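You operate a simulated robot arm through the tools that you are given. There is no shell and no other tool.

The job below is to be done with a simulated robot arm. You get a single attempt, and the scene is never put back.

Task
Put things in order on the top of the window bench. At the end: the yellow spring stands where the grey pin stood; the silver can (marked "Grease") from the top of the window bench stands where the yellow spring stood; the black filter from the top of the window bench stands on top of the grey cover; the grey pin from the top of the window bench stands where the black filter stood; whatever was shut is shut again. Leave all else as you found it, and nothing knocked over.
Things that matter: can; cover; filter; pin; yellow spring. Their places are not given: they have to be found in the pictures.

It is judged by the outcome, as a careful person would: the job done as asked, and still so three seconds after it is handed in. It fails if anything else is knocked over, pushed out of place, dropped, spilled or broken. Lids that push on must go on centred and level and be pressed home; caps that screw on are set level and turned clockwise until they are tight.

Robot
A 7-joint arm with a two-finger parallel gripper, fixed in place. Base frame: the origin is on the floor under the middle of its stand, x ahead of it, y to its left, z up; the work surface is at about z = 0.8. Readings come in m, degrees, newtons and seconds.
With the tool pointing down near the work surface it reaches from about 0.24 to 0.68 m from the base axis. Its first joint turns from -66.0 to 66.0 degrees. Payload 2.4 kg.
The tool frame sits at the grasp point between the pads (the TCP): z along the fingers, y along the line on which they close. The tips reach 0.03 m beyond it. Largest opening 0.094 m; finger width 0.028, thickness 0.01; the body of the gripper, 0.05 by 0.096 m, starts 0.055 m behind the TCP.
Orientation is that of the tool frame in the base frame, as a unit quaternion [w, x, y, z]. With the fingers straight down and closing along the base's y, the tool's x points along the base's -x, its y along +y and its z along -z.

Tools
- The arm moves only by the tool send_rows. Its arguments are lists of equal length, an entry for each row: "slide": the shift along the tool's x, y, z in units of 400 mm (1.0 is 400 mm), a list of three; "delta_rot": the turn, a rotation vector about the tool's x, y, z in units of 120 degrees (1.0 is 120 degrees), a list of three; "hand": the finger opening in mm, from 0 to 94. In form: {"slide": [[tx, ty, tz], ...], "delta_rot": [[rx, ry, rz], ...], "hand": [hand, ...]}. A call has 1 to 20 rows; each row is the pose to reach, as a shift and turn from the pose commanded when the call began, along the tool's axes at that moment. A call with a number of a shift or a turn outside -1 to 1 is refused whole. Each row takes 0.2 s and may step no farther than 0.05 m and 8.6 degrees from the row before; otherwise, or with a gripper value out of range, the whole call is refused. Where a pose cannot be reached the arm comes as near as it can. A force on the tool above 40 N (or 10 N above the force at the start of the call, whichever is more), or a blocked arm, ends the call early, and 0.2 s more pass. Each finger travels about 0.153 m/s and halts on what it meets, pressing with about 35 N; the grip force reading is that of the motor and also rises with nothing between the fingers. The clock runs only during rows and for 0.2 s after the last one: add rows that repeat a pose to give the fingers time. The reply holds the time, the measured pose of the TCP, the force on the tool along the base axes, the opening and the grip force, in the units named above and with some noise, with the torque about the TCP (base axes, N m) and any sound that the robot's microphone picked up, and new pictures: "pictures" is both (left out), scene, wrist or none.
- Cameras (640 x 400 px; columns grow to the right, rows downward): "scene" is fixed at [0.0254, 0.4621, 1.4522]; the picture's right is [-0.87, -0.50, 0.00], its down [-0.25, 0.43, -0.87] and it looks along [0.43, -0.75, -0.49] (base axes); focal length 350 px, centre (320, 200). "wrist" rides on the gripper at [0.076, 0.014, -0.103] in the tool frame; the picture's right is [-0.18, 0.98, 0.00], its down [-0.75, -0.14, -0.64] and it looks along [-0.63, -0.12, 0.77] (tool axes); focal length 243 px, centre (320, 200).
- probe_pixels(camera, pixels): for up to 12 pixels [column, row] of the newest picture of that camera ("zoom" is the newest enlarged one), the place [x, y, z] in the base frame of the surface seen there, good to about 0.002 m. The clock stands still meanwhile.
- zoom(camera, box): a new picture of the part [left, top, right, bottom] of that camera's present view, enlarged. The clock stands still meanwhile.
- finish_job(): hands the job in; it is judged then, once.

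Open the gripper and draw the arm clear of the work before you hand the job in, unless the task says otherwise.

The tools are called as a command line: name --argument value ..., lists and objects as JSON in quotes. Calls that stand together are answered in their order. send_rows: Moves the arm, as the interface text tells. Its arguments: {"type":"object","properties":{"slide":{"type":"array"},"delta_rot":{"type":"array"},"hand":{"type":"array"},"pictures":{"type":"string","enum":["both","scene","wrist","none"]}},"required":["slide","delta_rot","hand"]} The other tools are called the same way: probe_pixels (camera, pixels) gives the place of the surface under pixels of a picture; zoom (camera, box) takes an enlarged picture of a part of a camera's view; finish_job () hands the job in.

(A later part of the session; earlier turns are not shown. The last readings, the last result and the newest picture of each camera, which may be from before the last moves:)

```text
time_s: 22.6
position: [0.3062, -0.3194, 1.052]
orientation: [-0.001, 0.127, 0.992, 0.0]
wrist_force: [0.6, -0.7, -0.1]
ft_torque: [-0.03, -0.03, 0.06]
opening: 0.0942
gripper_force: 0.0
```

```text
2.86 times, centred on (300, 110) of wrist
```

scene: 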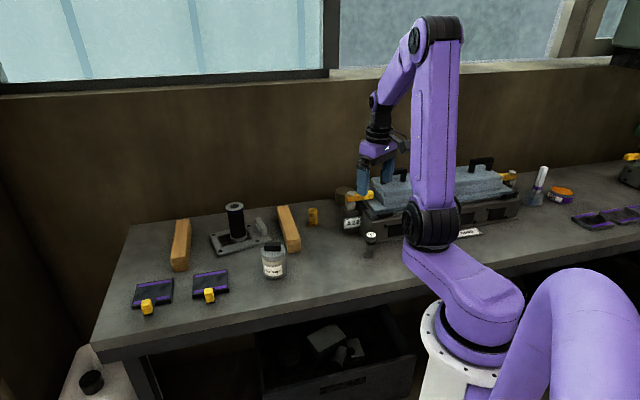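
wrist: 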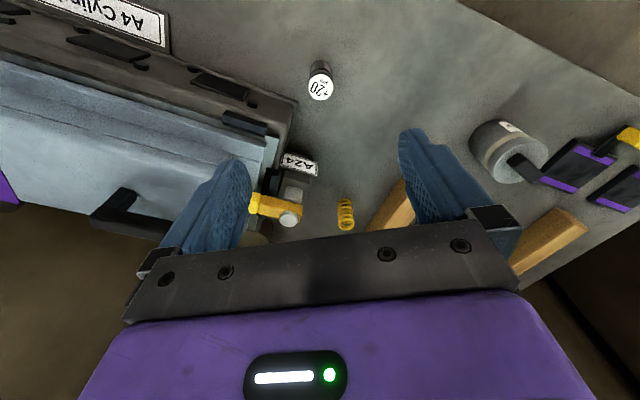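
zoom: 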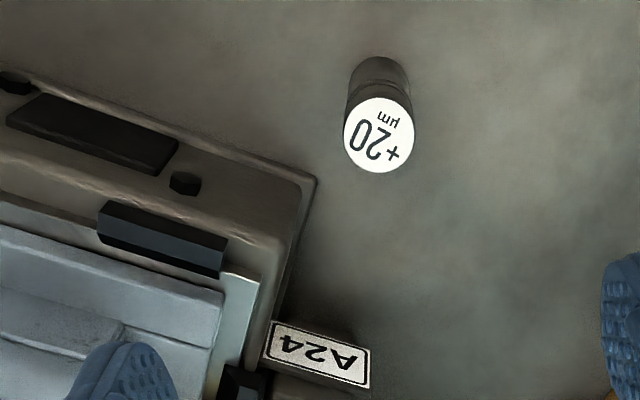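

Pin centre (0.3055,-0.317); the box face is about 46 mm away and runs along (0.75,0.66). I yaw a further 31° so the fingers close parallel to the box face, narrow the opening to 60 mm, and descend to z≈0.91.

send_rows --slide '[[0.0033, 0.0053, 0], [0.0033, 0.0053, 0], [0.0033, 0.0053, 0], [0.0033, 0.0053, 0], [0.0033, 0.0053, 0], [0.0033, 0.0053, 0.09], [0.0033, 0.0053, 0.18], [0.0033, 0.0053, 0.27], [0.0033, 0.0053, 0.355], [0.0033, 0.0053, 0.355]]' --delta_rot '[[0, 0, 0.055], [0, 0, 0.11], [0, 0, 0.165], [0, 0, 0.22], [0, 0, 0.262], [0, 0, 0.262], [0, 0, 0.262], [0, 0, 0.262], [0, 0, 0.262], [0, 0, 0.262]]' --hand '[80, 70, 60, 60, 60, 60, 60, 60, 60, 60]' --pictures "both"

```text
time_s: 24.8
position: [0.3034, -0.3173, 0.9085]
orientation: [0.001, 0.392, 0.92, 0.0]
wrist_force: [0.0, -0.1, 0.3]
ft_torque: [-0.02, 0.0, 0.01]
opening: 0.0598
gripper_force: 0.1
```

scene: 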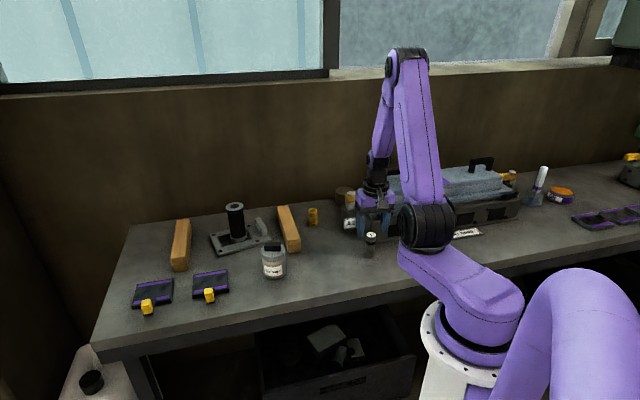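
wrist: 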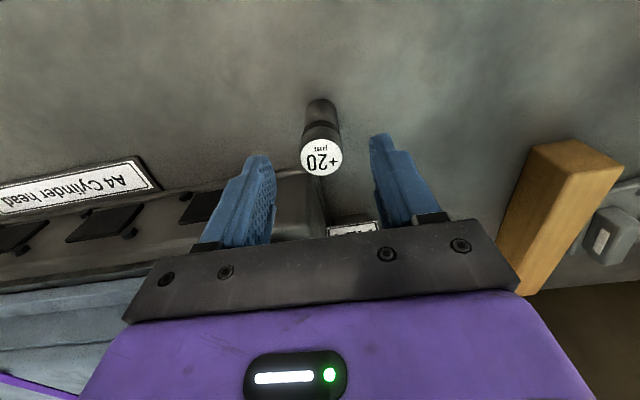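

The pin stands between the fingers. I probe its face once more to trim the alignment before the last descent.

probe_pixels --camera "wrist" --pixels '[[321, 157], [302, 157], [340, 157], [321, 139], [321, 174], [312, 190], [290, 185]]'

```text
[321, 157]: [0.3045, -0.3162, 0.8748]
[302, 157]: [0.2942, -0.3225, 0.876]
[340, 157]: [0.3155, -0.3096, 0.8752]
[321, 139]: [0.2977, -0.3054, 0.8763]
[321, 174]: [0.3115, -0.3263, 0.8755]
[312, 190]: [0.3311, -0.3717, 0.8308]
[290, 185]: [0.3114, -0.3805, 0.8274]
```

Pin centre is (0.3047,-0.316). I trim 1.7 mm along the closing line, descend to z≈0.845, and close gently.

send_rows --slide '[[0, 0.004, 0.04], [0, 0.004, 0.09], [0, 0.004, 0.13], [0, 0.004, 0.159], [0, 0.004, 0.159], [0, 0.004, 0.159], [0, 0.004, 0.159], [0, 0.004, 0.159], [0, 0.004, 0.159], [0, 0.004, 0.159], [0, 0.004, 0.159]]' --delta_rot '[[0, 0, 0], [0, 0, 0], [0, 0, 0], [0, 0, 0], [0, 0, 0], [0, 0, 0], [0, 0, 0], [0, 0, 0], [0, 0, 0], [0, 0, 0], [0, 0, 0]]' --hand '[60, 60, 60, 60, 60, 45, 35, 29, 25, 20, 15]' --pictures "both"

```text
time_s: 27.2
position: [0.305, -0.3151, 0.8449]
orientation: [0.0, 0.392, 0.92, 0.001]
wrist_force: [-1.0, -0.8, -0.1]
ft_torque: [-0.01, 0.01, 0.01]
opening: 0.0277
gripper_force: 35.3
```

scene: 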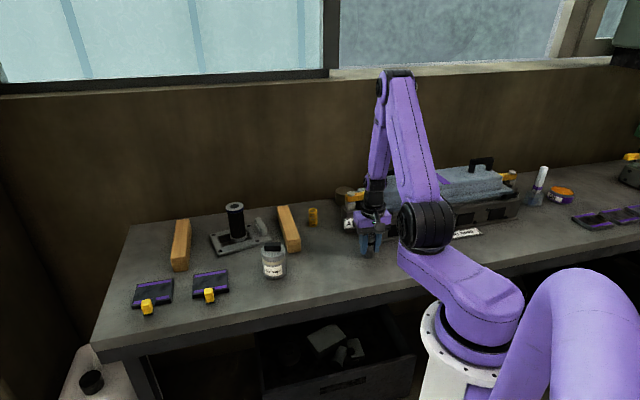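
wrist: 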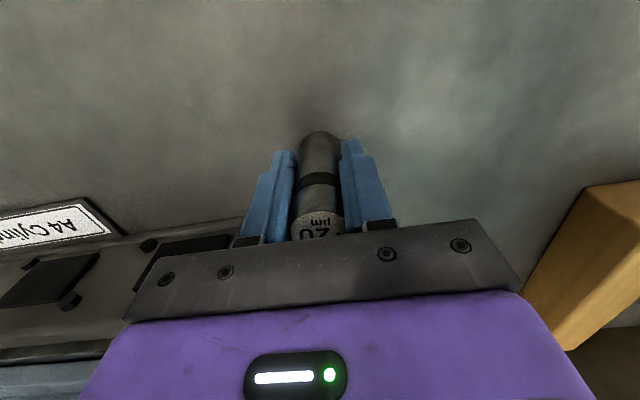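

The pin is held at 27.7 mm. I lift 0.08 m, carry it to the filter's old spot (0.403,-0.217) and lower to about 1 cm above the bench.

send_rows --slide '[[0, 0, -0.02], [0, 0, -0.07], [0, 0, -0.13], [0, 0, -0.2], [0.002, 0.07, -0.2], [0.004, 0.14, -0.2], [0.005, 0.21, -0.2], [0.0066, 0.28, -0.2], [0.0083, 0.3473, -0.2], [0.0083, 0.3473, -0.15], [0.0083, 0.3473, -0.09], [0.0083, 0.3473, -0.04], [0.0083, 0.3473, -0.025], [0.0083, 0.3473, -0.025]]' --delta_rot '[[0, 0, 0], [0, 0, 0], [0, 0, 0], [0, 0, 0], [0, 0, 0], [0, 0, 0], [0, 0, 0], [0, 0, 0], [0, 0, 0], [0, 0, 0], [0, 0, 0], [0, 0, 0], [0, 0, 0], [0, 0, 0]]' --hand '[15, 15, 15, 15, 15, 15, 15, 15, 15, 15, 15, 15, 15, 15]' --pictures "both"

```text
time_s: 30.2
position: [0.4027, -0.2168, 0.8568]
orientation: [0.001, 0.393, 0.92, 0.0]
wrist_force: [0.3, 0.2, -3.4]
ft_torque: [-0.06, 0.0, -0.03]
opening: 0.0275
gripper_force: 34.5
```

scene: 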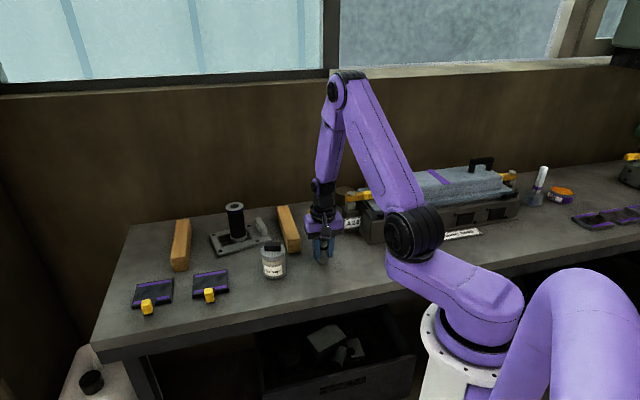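
wrist: 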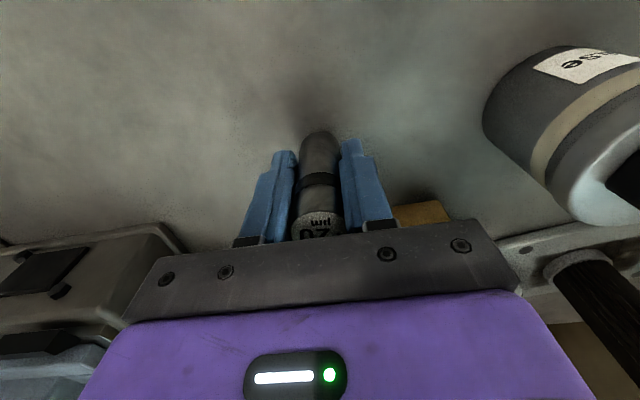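

The pin hangs about 1 cm above the bench at the spot. I lower it 10 mm and check the force.

send_rows --slide '[[0, 0, 0.008], [0, 0, 0.016], [0, 0, 0.022], [0, 0, 0.025], [0, 0, 0.0265], [0, 0, 0.0265]]' --delta_rot '[[0, 0, 0], [0, 0, 0], [0, 0, 0], [0, 0, 0], [0, 0, 0], [0, 0, 0]]' --hand '[15, 15, 15, 15, 15, 15]' --pictures "none"

```text
time_s: 31.6
position: [0.4034, -0.2161, 0.8454]
orientation: [0.0, 0.393, 0.92, 0.0]
wrist_force: [0.3, 0.6, -2.7]
ft_torque: [-0.01, 0.0, 0.0]
opening: 0.0276
gripper_force: 35.2
```

Still carrying the weight (-2.7 N). I creep a further 1 mm.

send_rows --slide '[[0, 0, 0.001], [0, 0, 0.002], [0, 0, 0.003], [0, 0, 0.003]]' --delta_rot '[[0, 0, 0], [0, 0, 0], [0, 0, 0], [0, 0, 0]]' --hand '[15, 15, 15, 15]' --pictures "none"

```text
time_s: 32.6
position: [0.4027, -0.2154, 0.8439]
orientation: [0.001, 0.392, 0.92, 0.0]
wrist_force: [-4.4, 4.3, 33.3]
ft_torque: [0.13, 0.21, 0.07]
opening: 0.0276
gripper_force: 35.4
```

The pin is firmly on the bench (33 N), so I ease up 0.7 mm to relieve the load and then open gently to 60 mm.

send_rows --slide '[[0, 0, -0.0009], [0, 0, -0.0018], [0, 0, -0.0018], [0, 0, -0.0018], [0, 0, -0.0018], [0, 0, -0.0018], [0, 0, -0.0018], [0, 0, -0.0018]]' --delta_rot '[[0, 0, 0], [0, 0, 0], [0, 0, 0], [0, 0, 0], [0, 0, 0], [0, 0, 0], [0, 0, 0], [0, 0, 0]]' --hand '[15, 15, 27, 29, 33, 42, 55, 62]' --pictures "both"

```text
time_s: 34.4
position: [0.4036, -0.2157, 0.8449]
orientation: [0.0, 0.391, 0.92, 0.0]
wrist_force: [-0.5, -0.1, 0.9]
ft_torque: [-0.01, 0.02, -0.01]
opening: 0.0624
gripper_force: 0.0
```

scene: 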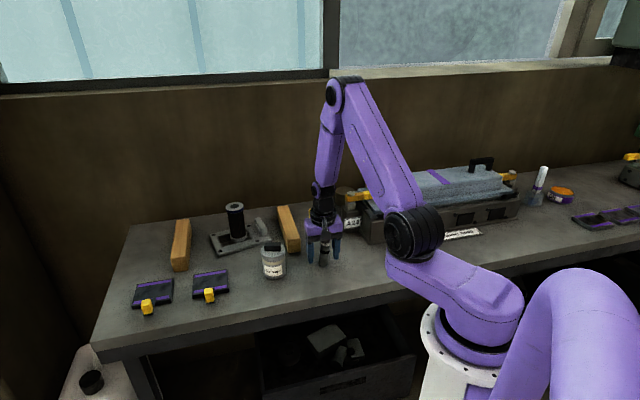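
wrist: 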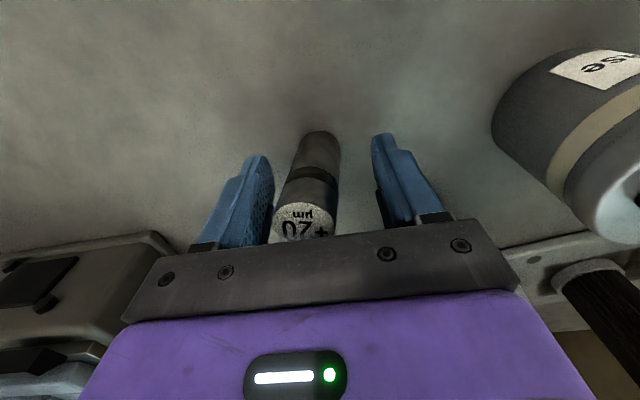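

The pin's top now appears at (303,222) while its foot is at (322,140), so I check whether it's leaning before moving anything.

zoom --camera "scene" --box '[295, 200, 355, 280]'

probe_pixels --camera "wrist" --pixels '[[303, 210], [303, 225], [285, 215], [325, 215], [304, 190], [311, 165], [318, 140], [290, 190], [330, 190], [305, 145], [338, 145]]'

zoom --camera "wrist" --box '[220, 110, 420, 250]'

```text
5.00 times, centred on (325, 240) of scene
```

zoom: 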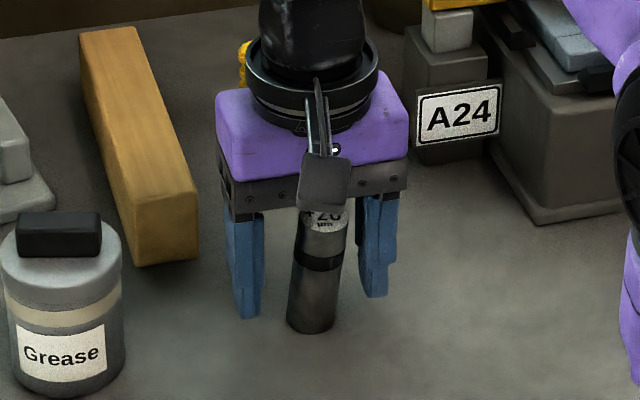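

```text
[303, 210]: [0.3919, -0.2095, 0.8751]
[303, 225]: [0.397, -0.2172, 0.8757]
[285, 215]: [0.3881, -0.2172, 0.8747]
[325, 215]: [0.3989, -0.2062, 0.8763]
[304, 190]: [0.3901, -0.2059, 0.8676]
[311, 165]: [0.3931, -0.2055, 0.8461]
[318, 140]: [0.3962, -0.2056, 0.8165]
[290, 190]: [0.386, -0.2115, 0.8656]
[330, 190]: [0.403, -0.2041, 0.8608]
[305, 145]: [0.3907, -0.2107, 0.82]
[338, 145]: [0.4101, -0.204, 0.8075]
```

```text
2.86 times, centred on (320, 180) of wrist
```

zoom: 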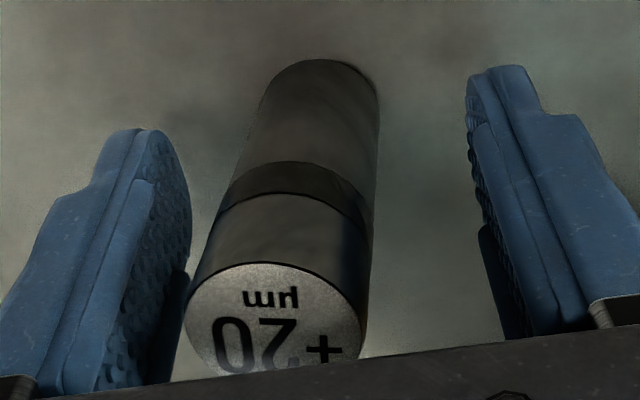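

The pin leans roughly 6–7° toward the left finger—within its tipping limit (~19°), so it may be rocking. I hold everything still for a moment and look again.

send_rows --slide '[[0, 0, 0], [0, 0, 0]]' --delta_rot '[[0, 0, 0], [0, 0, 0]]' --hand '[62, 62]' --pictures "both"

zoom --camera "scene" --box '[295, 200, 355, 280]'

```text
time_s: 35.0
position: [0.4027, -0.2156, 0.8458]
orientation: [0.0, 0.392, 0.92, 0.0]
wrist_force: [0.3, 0.7, 0.4]
ft_torque: [0.02, 0.0, 0.02]
opening: 0.0619
gripper_force: 0.1
```

scene: 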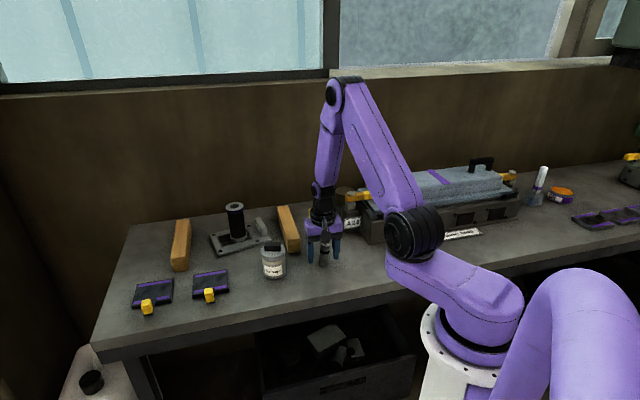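
wrist: 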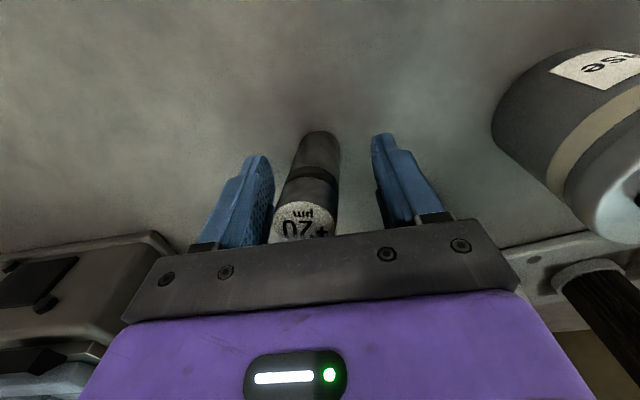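

```text
5.00 times, centred on (325, 240) of scene
```

zoom: 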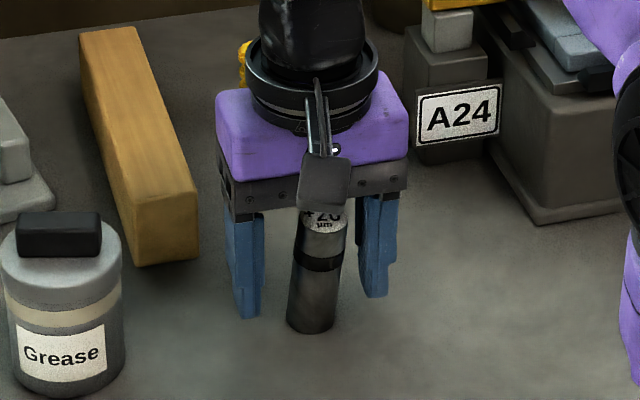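

It changed only slightly. I probe the pin axis again at several heights to measure the lean.

probe_pixels --camera "wrist" --pixels '[[303, 210], [303, 225], [285, 215], [325, 215], [304, 190], [311, 165], [318, 140], [290, 190], [330, 190], [305, 145], [338, 145]]'

zoom --camera "wrist" --box '[220, 110, 420, 250]'

```text
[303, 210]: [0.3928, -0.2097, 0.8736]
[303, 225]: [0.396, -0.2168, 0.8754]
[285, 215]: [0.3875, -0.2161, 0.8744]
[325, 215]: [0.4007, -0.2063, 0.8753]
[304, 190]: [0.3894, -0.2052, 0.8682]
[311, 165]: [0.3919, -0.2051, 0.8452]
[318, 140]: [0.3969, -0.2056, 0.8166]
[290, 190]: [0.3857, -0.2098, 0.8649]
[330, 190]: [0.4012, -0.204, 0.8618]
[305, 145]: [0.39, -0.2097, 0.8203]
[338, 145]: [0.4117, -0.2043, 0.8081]
```

```text
2.86 times, centred on (320, 180) of wrist
```

zoom: 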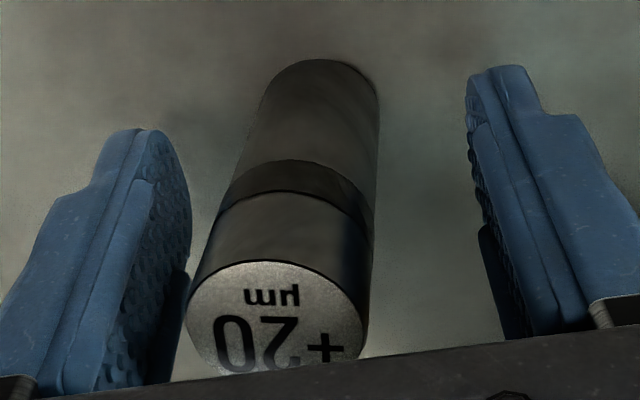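

The axis seems to lean about 7° toward base -x, apparently without touching a finger. I let another 0.4 s pass with nothing moving to see whether it is rocking or resting.

send_rows --slide '[[0, 0, 0]]' --delta_rot '[[0, 0, 0]]' --hand '[62]' --pictures "both"

zoom --camera "scene" --box '[305, 220, 345, 280]'

zoom --camera "wrist" --box '[260, 110, 400, 240]'

```text
time_s: 35.4
position: [0.4035, -0.2169, 0.845]
orientation: [0.0, 0.391, 0.92, 0.0]
wrist_force: [-0.6, -0.2, -0.4]
ft_torque: [0.0, 0.01, -0.02]
opening: 0.0623
gripper_force: 0.1
```

scene: 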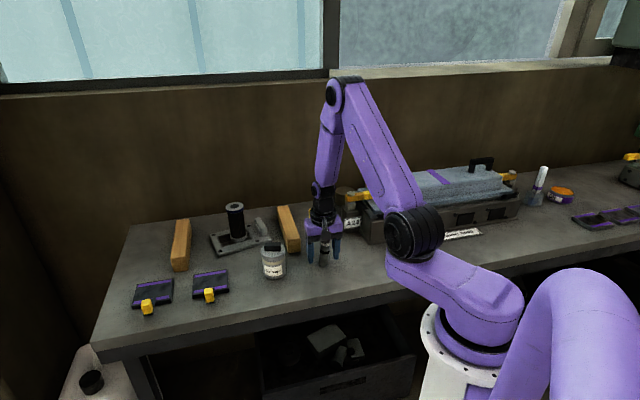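
wrist: 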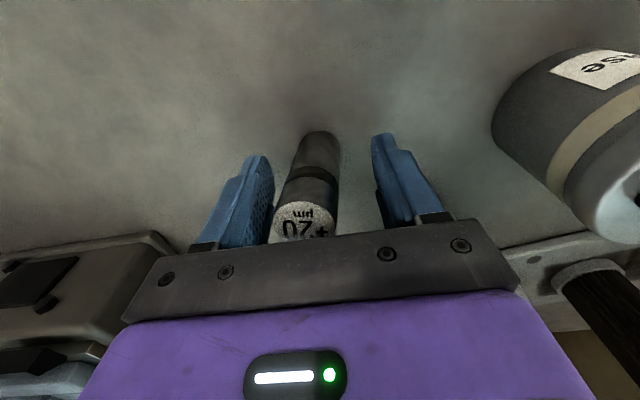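

```text
6.67 times, centred on (325, 250) of scene
```

zoom: 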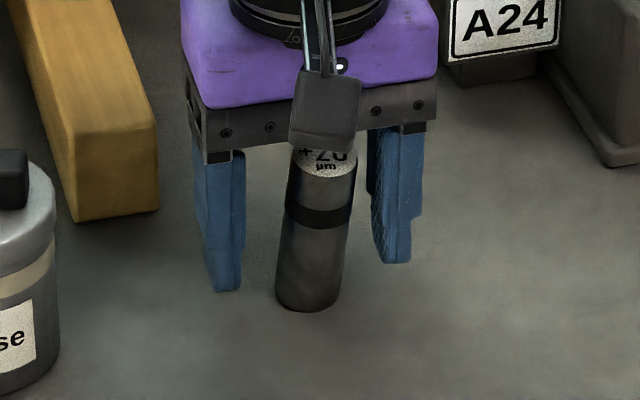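

```text
3.08 times, centred on (330, 175) of wrist
```

zoom: 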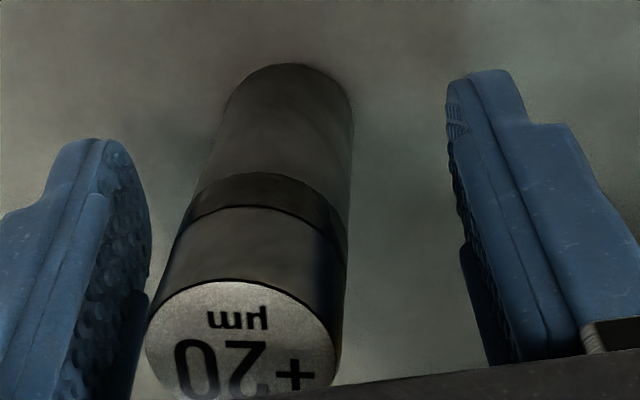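

The pin remains leaning. I probe around its foot and the left finger's inner pad to find out what supports it.

probe_pixels --camera "zoom" --pixels '[[130, 220], [140, 300], [120, 350], [150, 360], [465, 260], [455, 150], [290, 68], [230, 90], [345, 95], [215, 130], [355, 130], [285, 55]]'

probe_pixels --camera "scene" --pixels '[[322.8, 266.5], [320, 265], [326, 265], [318, 262], [331, 236], [321, 236], [326, 240], [325, 250], [324, 258], [334, 240], [329, 262], [316, 262]]'

```text
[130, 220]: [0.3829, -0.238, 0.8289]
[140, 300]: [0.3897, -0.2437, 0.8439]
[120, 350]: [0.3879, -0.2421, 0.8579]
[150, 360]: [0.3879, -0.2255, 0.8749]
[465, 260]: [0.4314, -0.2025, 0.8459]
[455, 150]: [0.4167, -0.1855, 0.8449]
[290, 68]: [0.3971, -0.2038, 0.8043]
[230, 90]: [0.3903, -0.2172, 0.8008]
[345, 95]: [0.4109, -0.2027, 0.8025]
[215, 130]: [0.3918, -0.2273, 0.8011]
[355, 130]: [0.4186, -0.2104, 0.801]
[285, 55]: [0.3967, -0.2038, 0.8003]
```

```text
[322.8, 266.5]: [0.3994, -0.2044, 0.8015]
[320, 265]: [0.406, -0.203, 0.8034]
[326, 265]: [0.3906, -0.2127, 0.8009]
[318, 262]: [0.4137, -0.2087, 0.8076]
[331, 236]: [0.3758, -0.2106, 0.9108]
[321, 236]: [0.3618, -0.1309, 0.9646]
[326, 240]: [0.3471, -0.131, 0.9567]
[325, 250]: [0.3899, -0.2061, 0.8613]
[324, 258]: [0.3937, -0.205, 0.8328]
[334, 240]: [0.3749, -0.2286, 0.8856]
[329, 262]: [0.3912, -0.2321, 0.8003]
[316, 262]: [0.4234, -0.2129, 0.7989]
```

The pin leans about 8° toward -x with its foot at about (0.404,-0.216), and the pads (inner faces at ±31 mm) don't touch it. I'll turn the open gripper about the vertical by 44° so the fingers close along base x, the lean direction, which lets them straighten it.

send_rows --slide '[[0, 0, 0], [0, 0, 0], [0, 0, 0], [0, 0, 0], [0, 0, 0], [0, 0, 0], [0, 0, 0]]' --delta_rot '[[0, 0, 0.06], [0, 0, 0.12], [0, 0, 0.18], [0, 0, 0.24], [0, 0, 0.3], [0, 0, 0.365], [0, 0, 0.365]]' --hand '[64, 64, 64, 64, 64, 64, 64]' --pictures "both"

zoom --camera "scene" --box '[300, 210, 350, 280]'

zoom --camera "wrist" --box '[220, 90, 420, 250]'

```text
time_s: 37.0
position: [0.4027, -0.2169, 0.8443]
orientation: [0.0, 0.708, 0.706, 0.0]
wrist_force: [0.2, -0.3, 1.0]
ft_torque: [-0.01, -0.03, -0.02]
opening: 0.0639
gripper_force: 0.1
```

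scene: 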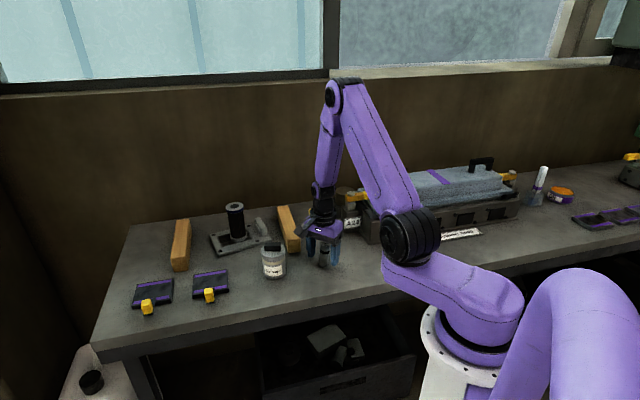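
wrist: 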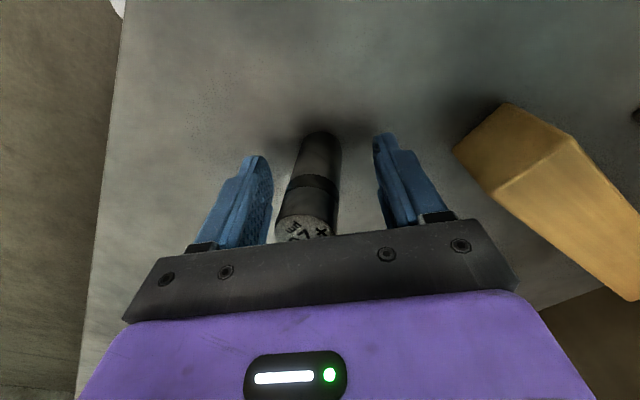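

```text
5.71 times, centred on (325, 245) of scene
```

zoom: 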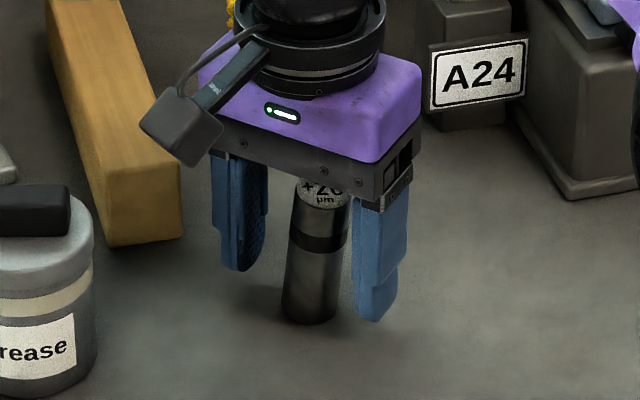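

```text
2.50 times, centred on (320, 170) of wrist
```

zoom: 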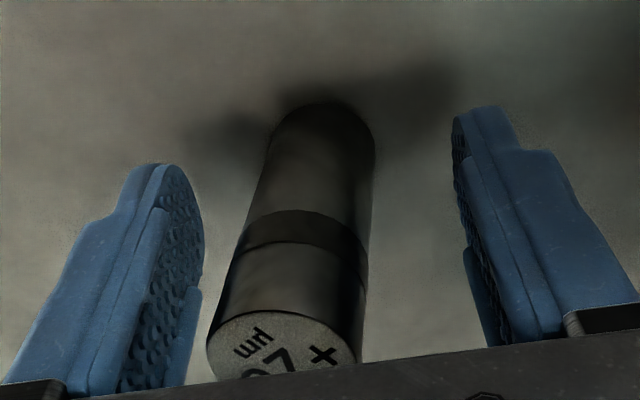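

The pin did not follow the gripper, so it's a free static lean to -x. I now close slowly along x to straighten and hold it.

send_rows --slide '[[0, 0, 0], [0, 0, 0], [0, 0, 0], [0, 0, 0], [0, 0, 0], [0, 0, 0], [0, 0, 0], [0, 0, 0], [0, 0, 0]]' --delta_rot '[[0, 0, 0], [0, 0, 0], [0, 0, 0], [0, 0, 0], [0, 0, 0], [0, 0, 0], [0, 0, 0], [0, 0, 0], [0, 0, 0]]' --hand '[54, 46, 42, 38, 35, 32, 29, 26, 20]' --pictures "both"

zoom --camera "scene" --box '[300, 210, 350, 280]'

zoom --camera "wrist" --box '[220, 90, 420, 250]'

```text
time_s: 39.0
position: [0.4044, -0.2163, 0.8439]
orientation: [0.0, 0.708, 0.707, 0.0]
wrist_force: [0.7, 0.7, 0.6]
ft_torque: [0.02, -0.03, 0.03]
opening: 0.0309
gripper_force: 35.9
```

scene: 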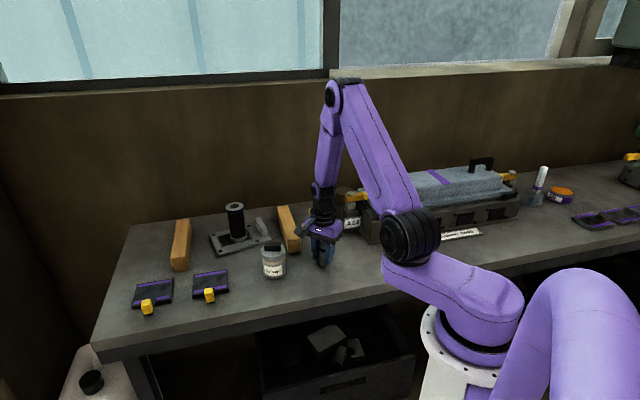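
wrist: 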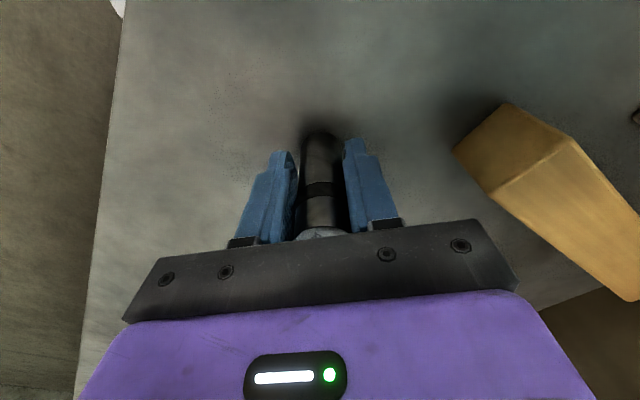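

```text
5.71 times, centred on (325, 245) of scene
```

zoom: 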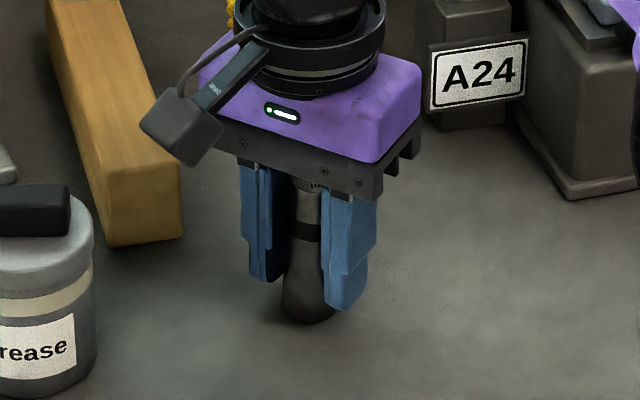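

```text
2.50 times, centred on (320, 170) of wrist
```

zoom: 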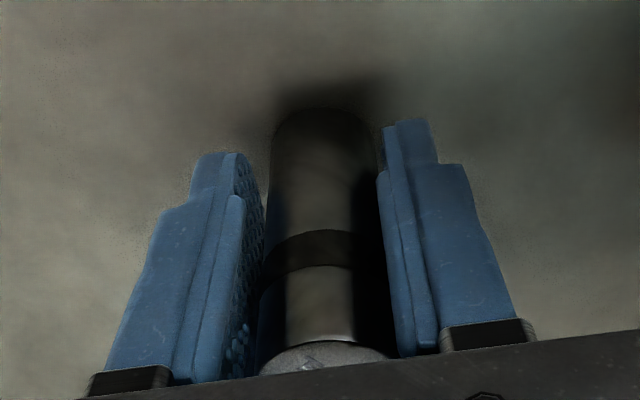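

The grip closed at 30.9 mm rather than 27.6, so the pin is still slightly skewed between the pads. I lift it 4 cm clear of the bench to let it align and to see it.

send_rows --slide '[[0, 0, -0.005], [0, 0, -0.015], [0, 0, -0.04], [0, 0, -0.07], [0, 0, -0.1], [0, 0, -0.1]]' --delta_rot '[[0, 0, 0], [0, 0, 0], [0, 0, 0], [0, 0, 0], [0, 0, 0], [0, 0, 0]]' --hand '[15, 15, 15, 15, 15, 15]' --pictures "both"

zoom --camera "scene" --box '[300, 200, 350, 280]'

zoom --camera "wrist" --box '[220, 60, 420, 250]'

```text
time_s: 40.4
position: [0.4033, -0.2164, 0.8843]
orientation: [0.0, 0.707, 0.708, 0.001]
wrist_force: [-0.1, 0.1, -2.1]
ft_torque: [-0.03, 0.0, 0.0]
opening: 0.0312
gripper_force: 35.3
```

scene: 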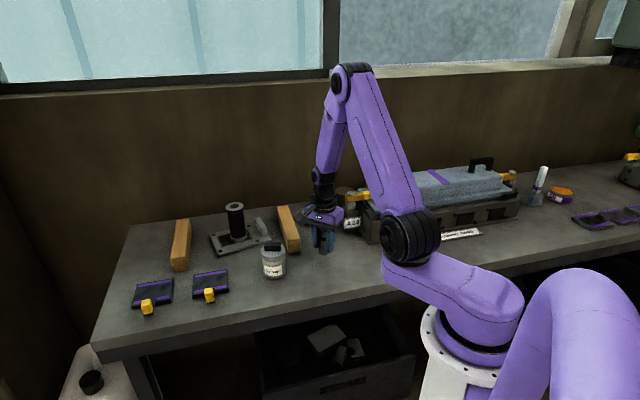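
wrist: 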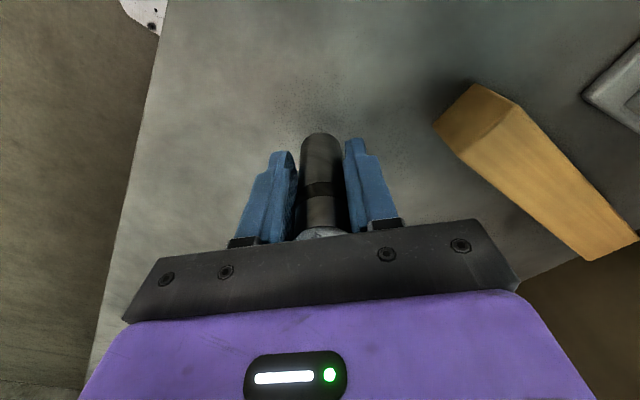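

```text
5.00 times, centred on (325, 240) of scene
```

zoom: 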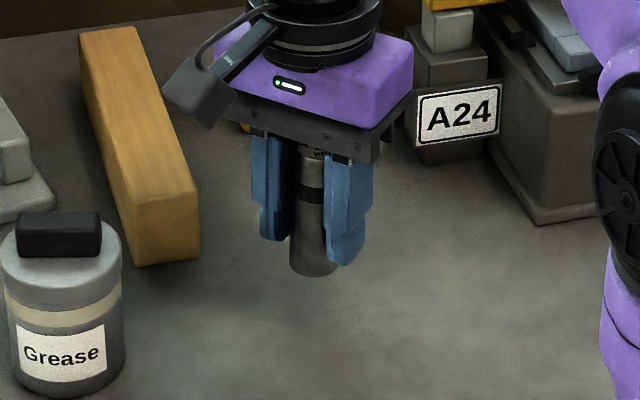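

```text
2.11 times, centred on (320, 155) of wrist
```

zoom: 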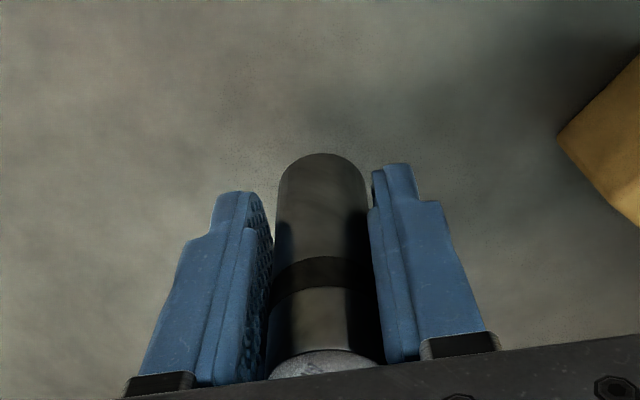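

The pin is lifted with weight 2.1 N, but the opening still reads 31 mm. I probe along its visible surface to measure the tilt.

probe_pixels --camera "wrist" --pixels '[[320, 140], [320, 150], [320, 165], [320, 180], [320, 200], [321, 215], [321, 225], [322, 233], [304, 160], [338, 160], [306, 210], [340, 210]]'

probe_pixels --camera "scene" --pixels '[[323, 253], [323, 249], [324, 245], [323, 240], [323, 235], [323, 231], [318, 252], [327, 253], [320, 254]]'

```text
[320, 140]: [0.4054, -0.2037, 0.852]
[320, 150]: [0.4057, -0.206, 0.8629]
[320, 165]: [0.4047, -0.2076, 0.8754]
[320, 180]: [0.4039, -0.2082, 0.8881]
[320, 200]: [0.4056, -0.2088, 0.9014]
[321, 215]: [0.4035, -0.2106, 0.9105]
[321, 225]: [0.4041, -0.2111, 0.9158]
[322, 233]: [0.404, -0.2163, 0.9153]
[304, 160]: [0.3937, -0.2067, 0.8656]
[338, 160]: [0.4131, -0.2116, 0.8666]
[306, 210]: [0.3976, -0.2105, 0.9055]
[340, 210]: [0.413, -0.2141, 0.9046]
```

```text
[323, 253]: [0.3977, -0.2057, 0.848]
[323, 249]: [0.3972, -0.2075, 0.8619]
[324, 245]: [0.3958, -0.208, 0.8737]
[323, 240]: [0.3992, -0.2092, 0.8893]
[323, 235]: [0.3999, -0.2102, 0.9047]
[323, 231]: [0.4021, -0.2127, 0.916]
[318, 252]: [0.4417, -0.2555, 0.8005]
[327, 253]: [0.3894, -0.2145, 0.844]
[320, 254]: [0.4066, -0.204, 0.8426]
```

The pin sits skewed in the grip: its top leans about 6.6° toward -y and about 3° toward +x. I tilt the tool to counter that (about 6.6° about tool y and 2.9° about tool x) while still in the air, then re-measure.

send_rows --slide '[[0, 0, -0.02], [0, 0, -0.04], [0, 0, -0.05], [0, 0, -0.05]]' --delta_rot '[[-0.008, -0.018, 0], [-0.016, -0.037, 0], [-0.024, -0.055, 0], [-0.024, -0.055, 0]]' --hand '[15, 15, 15, 15]' --pictures "both"

zoom --camera "scene" --box '[300, 190, 350, 260]'

zoom --camera "wrist" --box '[240, 100, 400, 245]'

```text
time_s: 41.4
position: [0.4031, -0.2169, 0.9041]
orientation: [0.058, 0.704, 0.707, -0.022]
wrist_force: [0.3, -0.2, -2.0]
ft_torque: [0.01, 0.0, 0.0]
opening: 0.0311
gripper_force: 34.9
```

scene: 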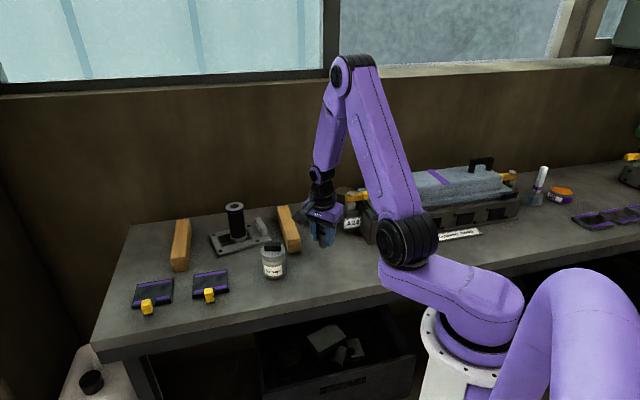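
wrist: 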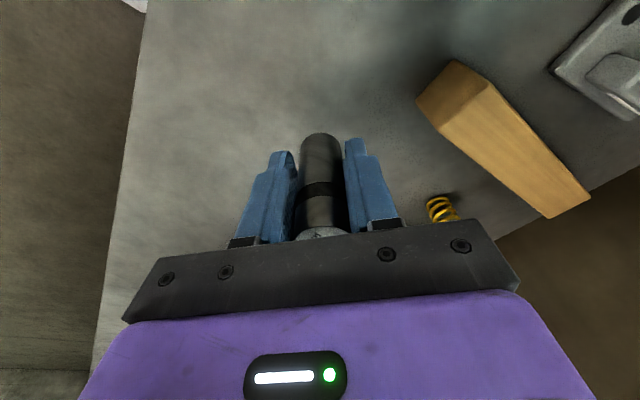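

```text
5.71 times, centred on (325, 225) of scene
```

zoom: 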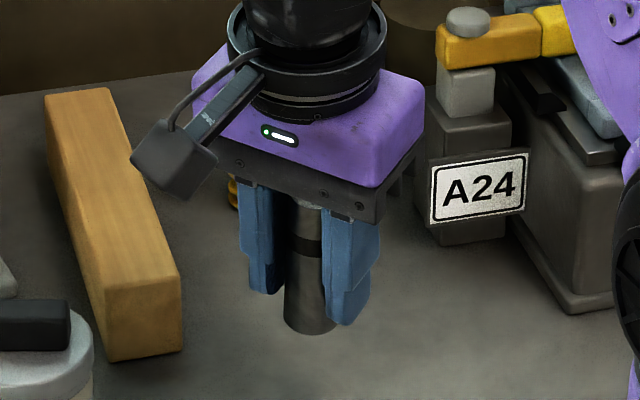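

```text
2.76 times, centred on (320, 172) of wrist
```

zoom: 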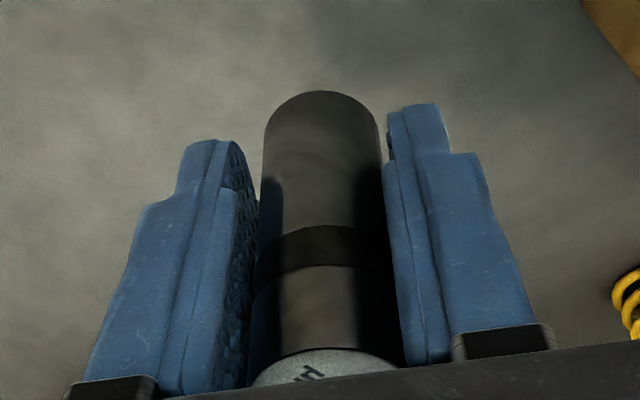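

Now I re-measure the pin's axis in both views.

probe_pixels --camera "zoom" --pixels '[[322, 110], [322, 150], [322, 200], [325, 260], [325, 300], [327, 335], [272, 150], [375, 150], [262, 300], [390, 300], [320, 365], [300, 372]]'

probe_pixels --camera "scene" --pixels '[[322, 246], [322, 242], [322, 238], [322, 233], [322, 228], [322, 247], [317, 245], [327, 246]]'

```text
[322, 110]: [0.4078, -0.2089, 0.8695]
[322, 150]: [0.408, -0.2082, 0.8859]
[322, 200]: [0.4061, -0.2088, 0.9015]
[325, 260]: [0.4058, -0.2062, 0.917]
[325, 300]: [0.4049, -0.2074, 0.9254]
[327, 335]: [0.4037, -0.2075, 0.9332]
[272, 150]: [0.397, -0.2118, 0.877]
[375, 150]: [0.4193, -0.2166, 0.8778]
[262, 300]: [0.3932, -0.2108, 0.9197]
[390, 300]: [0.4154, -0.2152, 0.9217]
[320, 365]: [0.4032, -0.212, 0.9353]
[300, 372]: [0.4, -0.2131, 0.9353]
```

```text
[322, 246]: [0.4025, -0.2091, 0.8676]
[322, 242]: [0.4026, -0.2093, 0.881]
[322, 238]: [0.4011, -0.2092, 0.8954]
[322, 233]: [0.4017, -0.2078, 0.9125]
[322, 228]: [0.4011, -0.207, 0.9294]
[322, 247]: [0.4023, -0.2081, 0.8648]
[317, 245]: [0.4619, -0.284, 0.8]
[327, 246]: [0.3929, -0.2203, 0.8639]
```

Lean toward y is now near zero, but I over-corrected in x (top now leans about 3–4° to -x). I rotate back about 3.2° around tool x.

send_rows --slide '[[0, 0, 0], [0, 0, 0], [0, 0, 0]]' --delta_rot '[[0.014, 0.004, 0], [0.027, 0.007, 0], [0.027, 0.007, 0]]' --hand '[15, 15, 15]' --pictures "both"

zoom --camera "scene" --box '[305, 205, 345, 255]'

zoom --camera "wrist" --box '[240, 100, 400, 245]'

probe_pixels --camera "zoom" --pixels '[[322, 110], [322, 150], [322, 200], [325, 260], [325, 300], [327, 335], [272, 150], [375, 150], [262, 300], [390, 300], [320, 365], [300, 372]]'

```text
time_s: 42.2
position: [0.4037, -0.2169, 0.9044]
orientation: [0.033, 0.707, 0.705, -0.038]
wrist_force: [-0.2, 0.2, -2.4]
ft_torque: [0.0, 0.01, -0.03]
opening: 0.0309
gripper_force: 34.8
```

scene: 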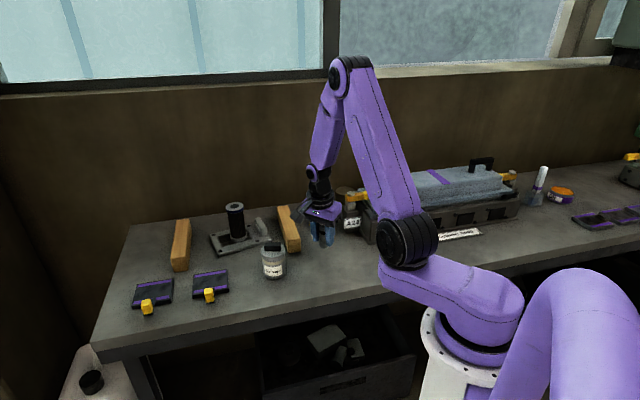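
wrist: 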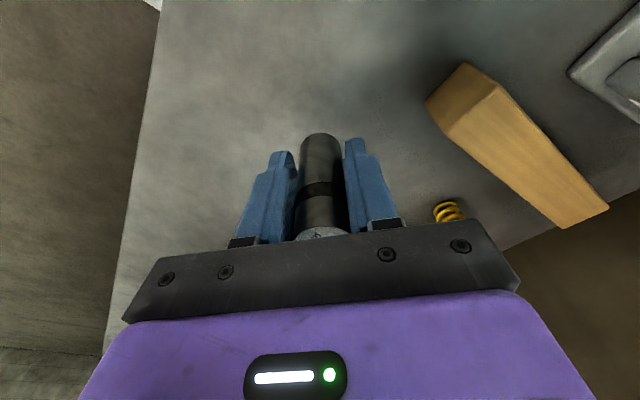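

```text
8.00 times, centred on (325, 230) of scene
```

zoom: 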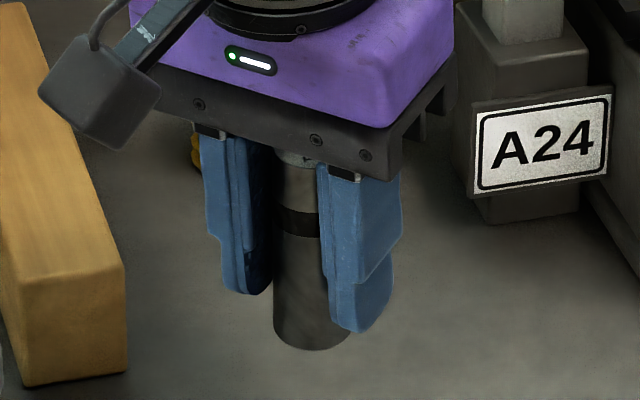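

```text
2.76 times, centred on (320, 172) of wrist
```

zoom: 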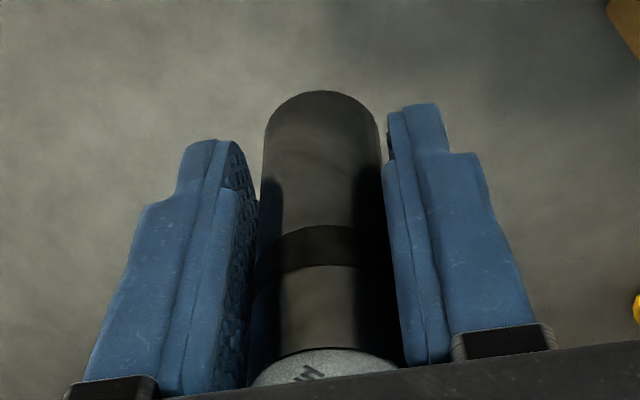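

```text
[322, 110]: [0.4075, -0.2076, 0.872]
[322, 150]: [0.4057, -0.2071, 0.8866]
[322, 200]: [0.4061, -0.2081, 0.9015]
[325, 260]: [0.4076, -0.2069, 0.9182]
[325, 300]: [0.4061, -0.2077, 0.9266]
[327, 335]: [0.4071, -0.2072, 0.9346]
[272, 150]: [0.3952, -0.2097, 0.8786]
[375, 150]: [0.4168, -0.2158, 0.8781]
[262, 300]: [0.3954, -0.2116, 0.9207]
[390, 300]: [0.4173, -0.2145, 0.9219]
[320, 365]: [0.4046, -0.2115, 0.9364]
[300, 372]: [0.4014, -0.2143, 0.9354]
```

The pin is now vertical within about 0.5°, with its axis at (0.406,-0.2206) and its foot about 6 cm up. I shift it onto (0.403,-0.217) and lower 0.055 m, stopping about 5 mm above the bench.

send_rows --slide '[[0.006, -0.0017, 0.034], [0.012, -0.0033, 0.068], [0.0178, -0.005, 0.102], [0.0215, -0.006, 0.125], [0.0232, -0.0065, 0.1357], [0.0232, -0.0065, 0.1357]]' --delta_rot '[[0, 0, 0], [0, 0, 0], [0, 0, 0], [0, 0, 0], [0, 0, 0], [0, 0, 0]]' --hand '[15, 15, 15, 15, 15, 15]' --pictures "both"

zoom --camera "scene" --box '[305, 225, 345, 275]'

```text
time_s: 43.6
position: [0.4018, -0.2134, 0.8502]
orientation: [0.033, 0.707, 0.706, -0.037]
wrist_force: [0.3, 0.2, -2.6]
ft_torque: [0.01, -0.01, -0.02]
opening: 0.031
gripper_force: 35.3
```

scene: 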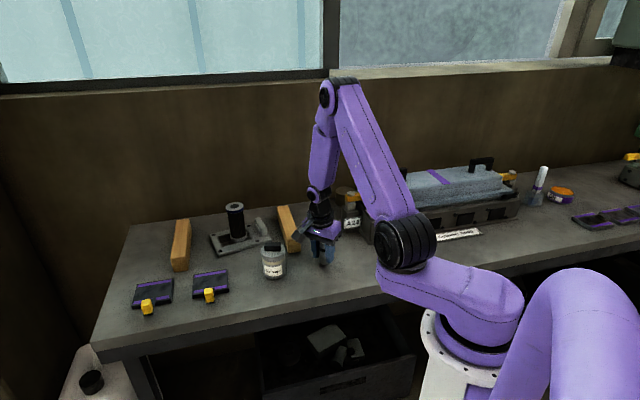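
wrist: 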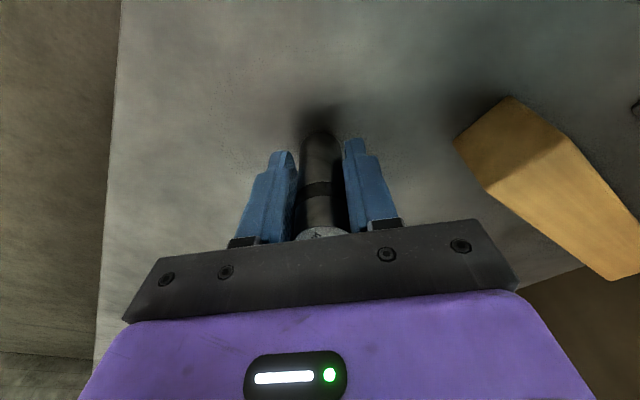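

```text
8.00 times, centred on (325, 250) of scene
```

zoom: 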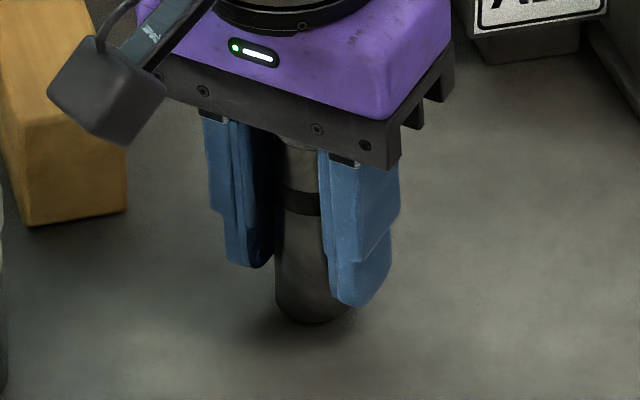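

The pin is upright about 5–6 mm above the bench. I lower 4 mm.

send_rows --slide '[[0.0004, 0, 0.004], [0.0007, 0, 0.007], [0.001, 0, 0.0099], [0.001, 0, 0.0099]]' --delta_rot '[[0, 0, 0], [0, 0, 0], [0, 0, 0], [0, 0, 0]]' --hand '[15, 15, 15, 15]' --pictures "none"

send_rows --slide '[[0.0001, 0, 0.0006], [0.0001, 0, 0.0012], [0.0001, 0, 0.0012]]' --delta_rot '[[0, 0, 0], [0, 0, 0], [0, 0, 0]]' --hand '[15, 15, 15]' --pictures "none"

```text
time_s: 44.6
position: [0.4014, -0.2133, 0.8442]
orientation: [0.033, 0.707, 0.705, -0.038]
wrist_force: [-0.4, -0.4, -2.3]
ft_torque: [0.03, -0.01, -0.02]
opening: 0.0308
gripper_force: 35.0
```

```text
time_s: 45.4
position: [0.4002, -0.2129, 0.8454]
orientation: [0.034, 0.707, 0.705, -0.038]
wrist_force: [0.2, 0.9, -1.6]
ft_torque: [0.02, 0.01, 0.0]
opening: 0.0309
gripper_force: 35.3
```

Force reads -1.6 N, not yet a definite contact. I continue in quarter-millimetre steps.

send_rows --slide '[[0, 0, 0.0006], [0, 0, 0.0006]]' --delta_rot '[[0, 0, 0], [0, 0, 0]]' --hand '[15, 15]' --pictures "none"

send_rows --slide '[[0, 0, 0.0006], [0, 0, 0.0006]]' --delta_rot '[[0, 0, 0], [0, 0, 0]]' --hand '[15, 15]' --pictures "none"

```text
time_s: 46.0
position: [0.4002, -0.2136, 0.8442]
orientation: [0.034, 0.707, 0.706, -0.037]
wrist_force: [0.7, 0.0, -1.8]
ft_torque: [-0.03, -0.01, 0.0]
opening: 0.0308
gripper_force: 35.3
```

```text
time_s: 46.6
position: [0.4007, -0.213, 0.8443]
orientation: [0.034, 0.707, 0.706, -0.038]
wrist_force: [0.4, 0.0, -1.5]
ft_torque: [0.0, -0.01, 0.01]
opening: 0.0308
gripper_force: 34.8
```

Still about -1.5 N. I continue the quarter-millimetre steps.

send_rows --slide '[[0, 0, 0.0008], [0, 0, 0.0008]]' --delta_rot '[[0, 0, 0], [0, 0, 0]]' --hand '[15, 15]' --pictures "none"

send_rows --slide '[[0, 0, 0.0008], [0, 0, 0.0008]]' --delta_rot '[[0, 0, 0], [0, 0, 0]]' --hand '[15, 15]' --pictures "both"

```text
time_s: 47.2
position: [0.4012, -0.2129, 0.8432]
orientation: [0.034, 0.707, 0.706, -0.038]
wrist_force: [1.1, -0.1, -2.7]
ft_torque: [-0.03, 0.01, -0.01]
opening: 0.0307
gripper_force: 35.4
```

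```text
time_s: 47.8
position: [0.4003, -0.212, 0.8427]
orientation: [0.034, 0.707, 0.705, -0.038]
wrist_force: [-2.2, 1.5, 8.1]
ft_torque: [0.04, 0.08, -0.02]
opening: 0.0307
gripper_force: 35.2
```

scene: 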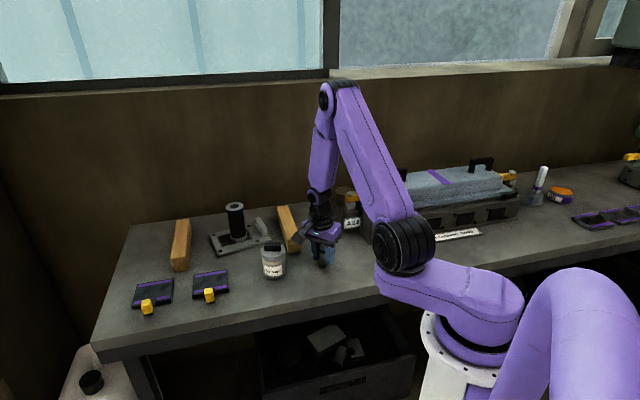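
wrist: 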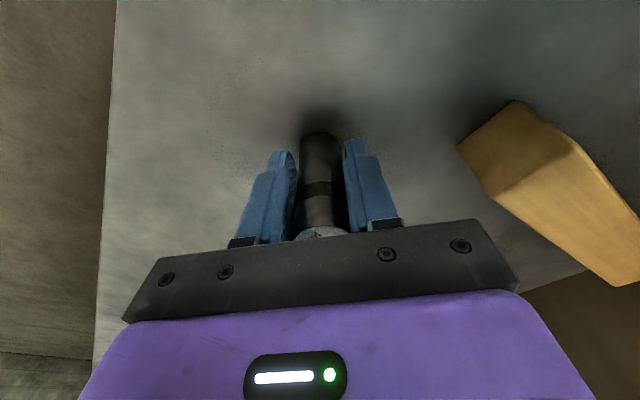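

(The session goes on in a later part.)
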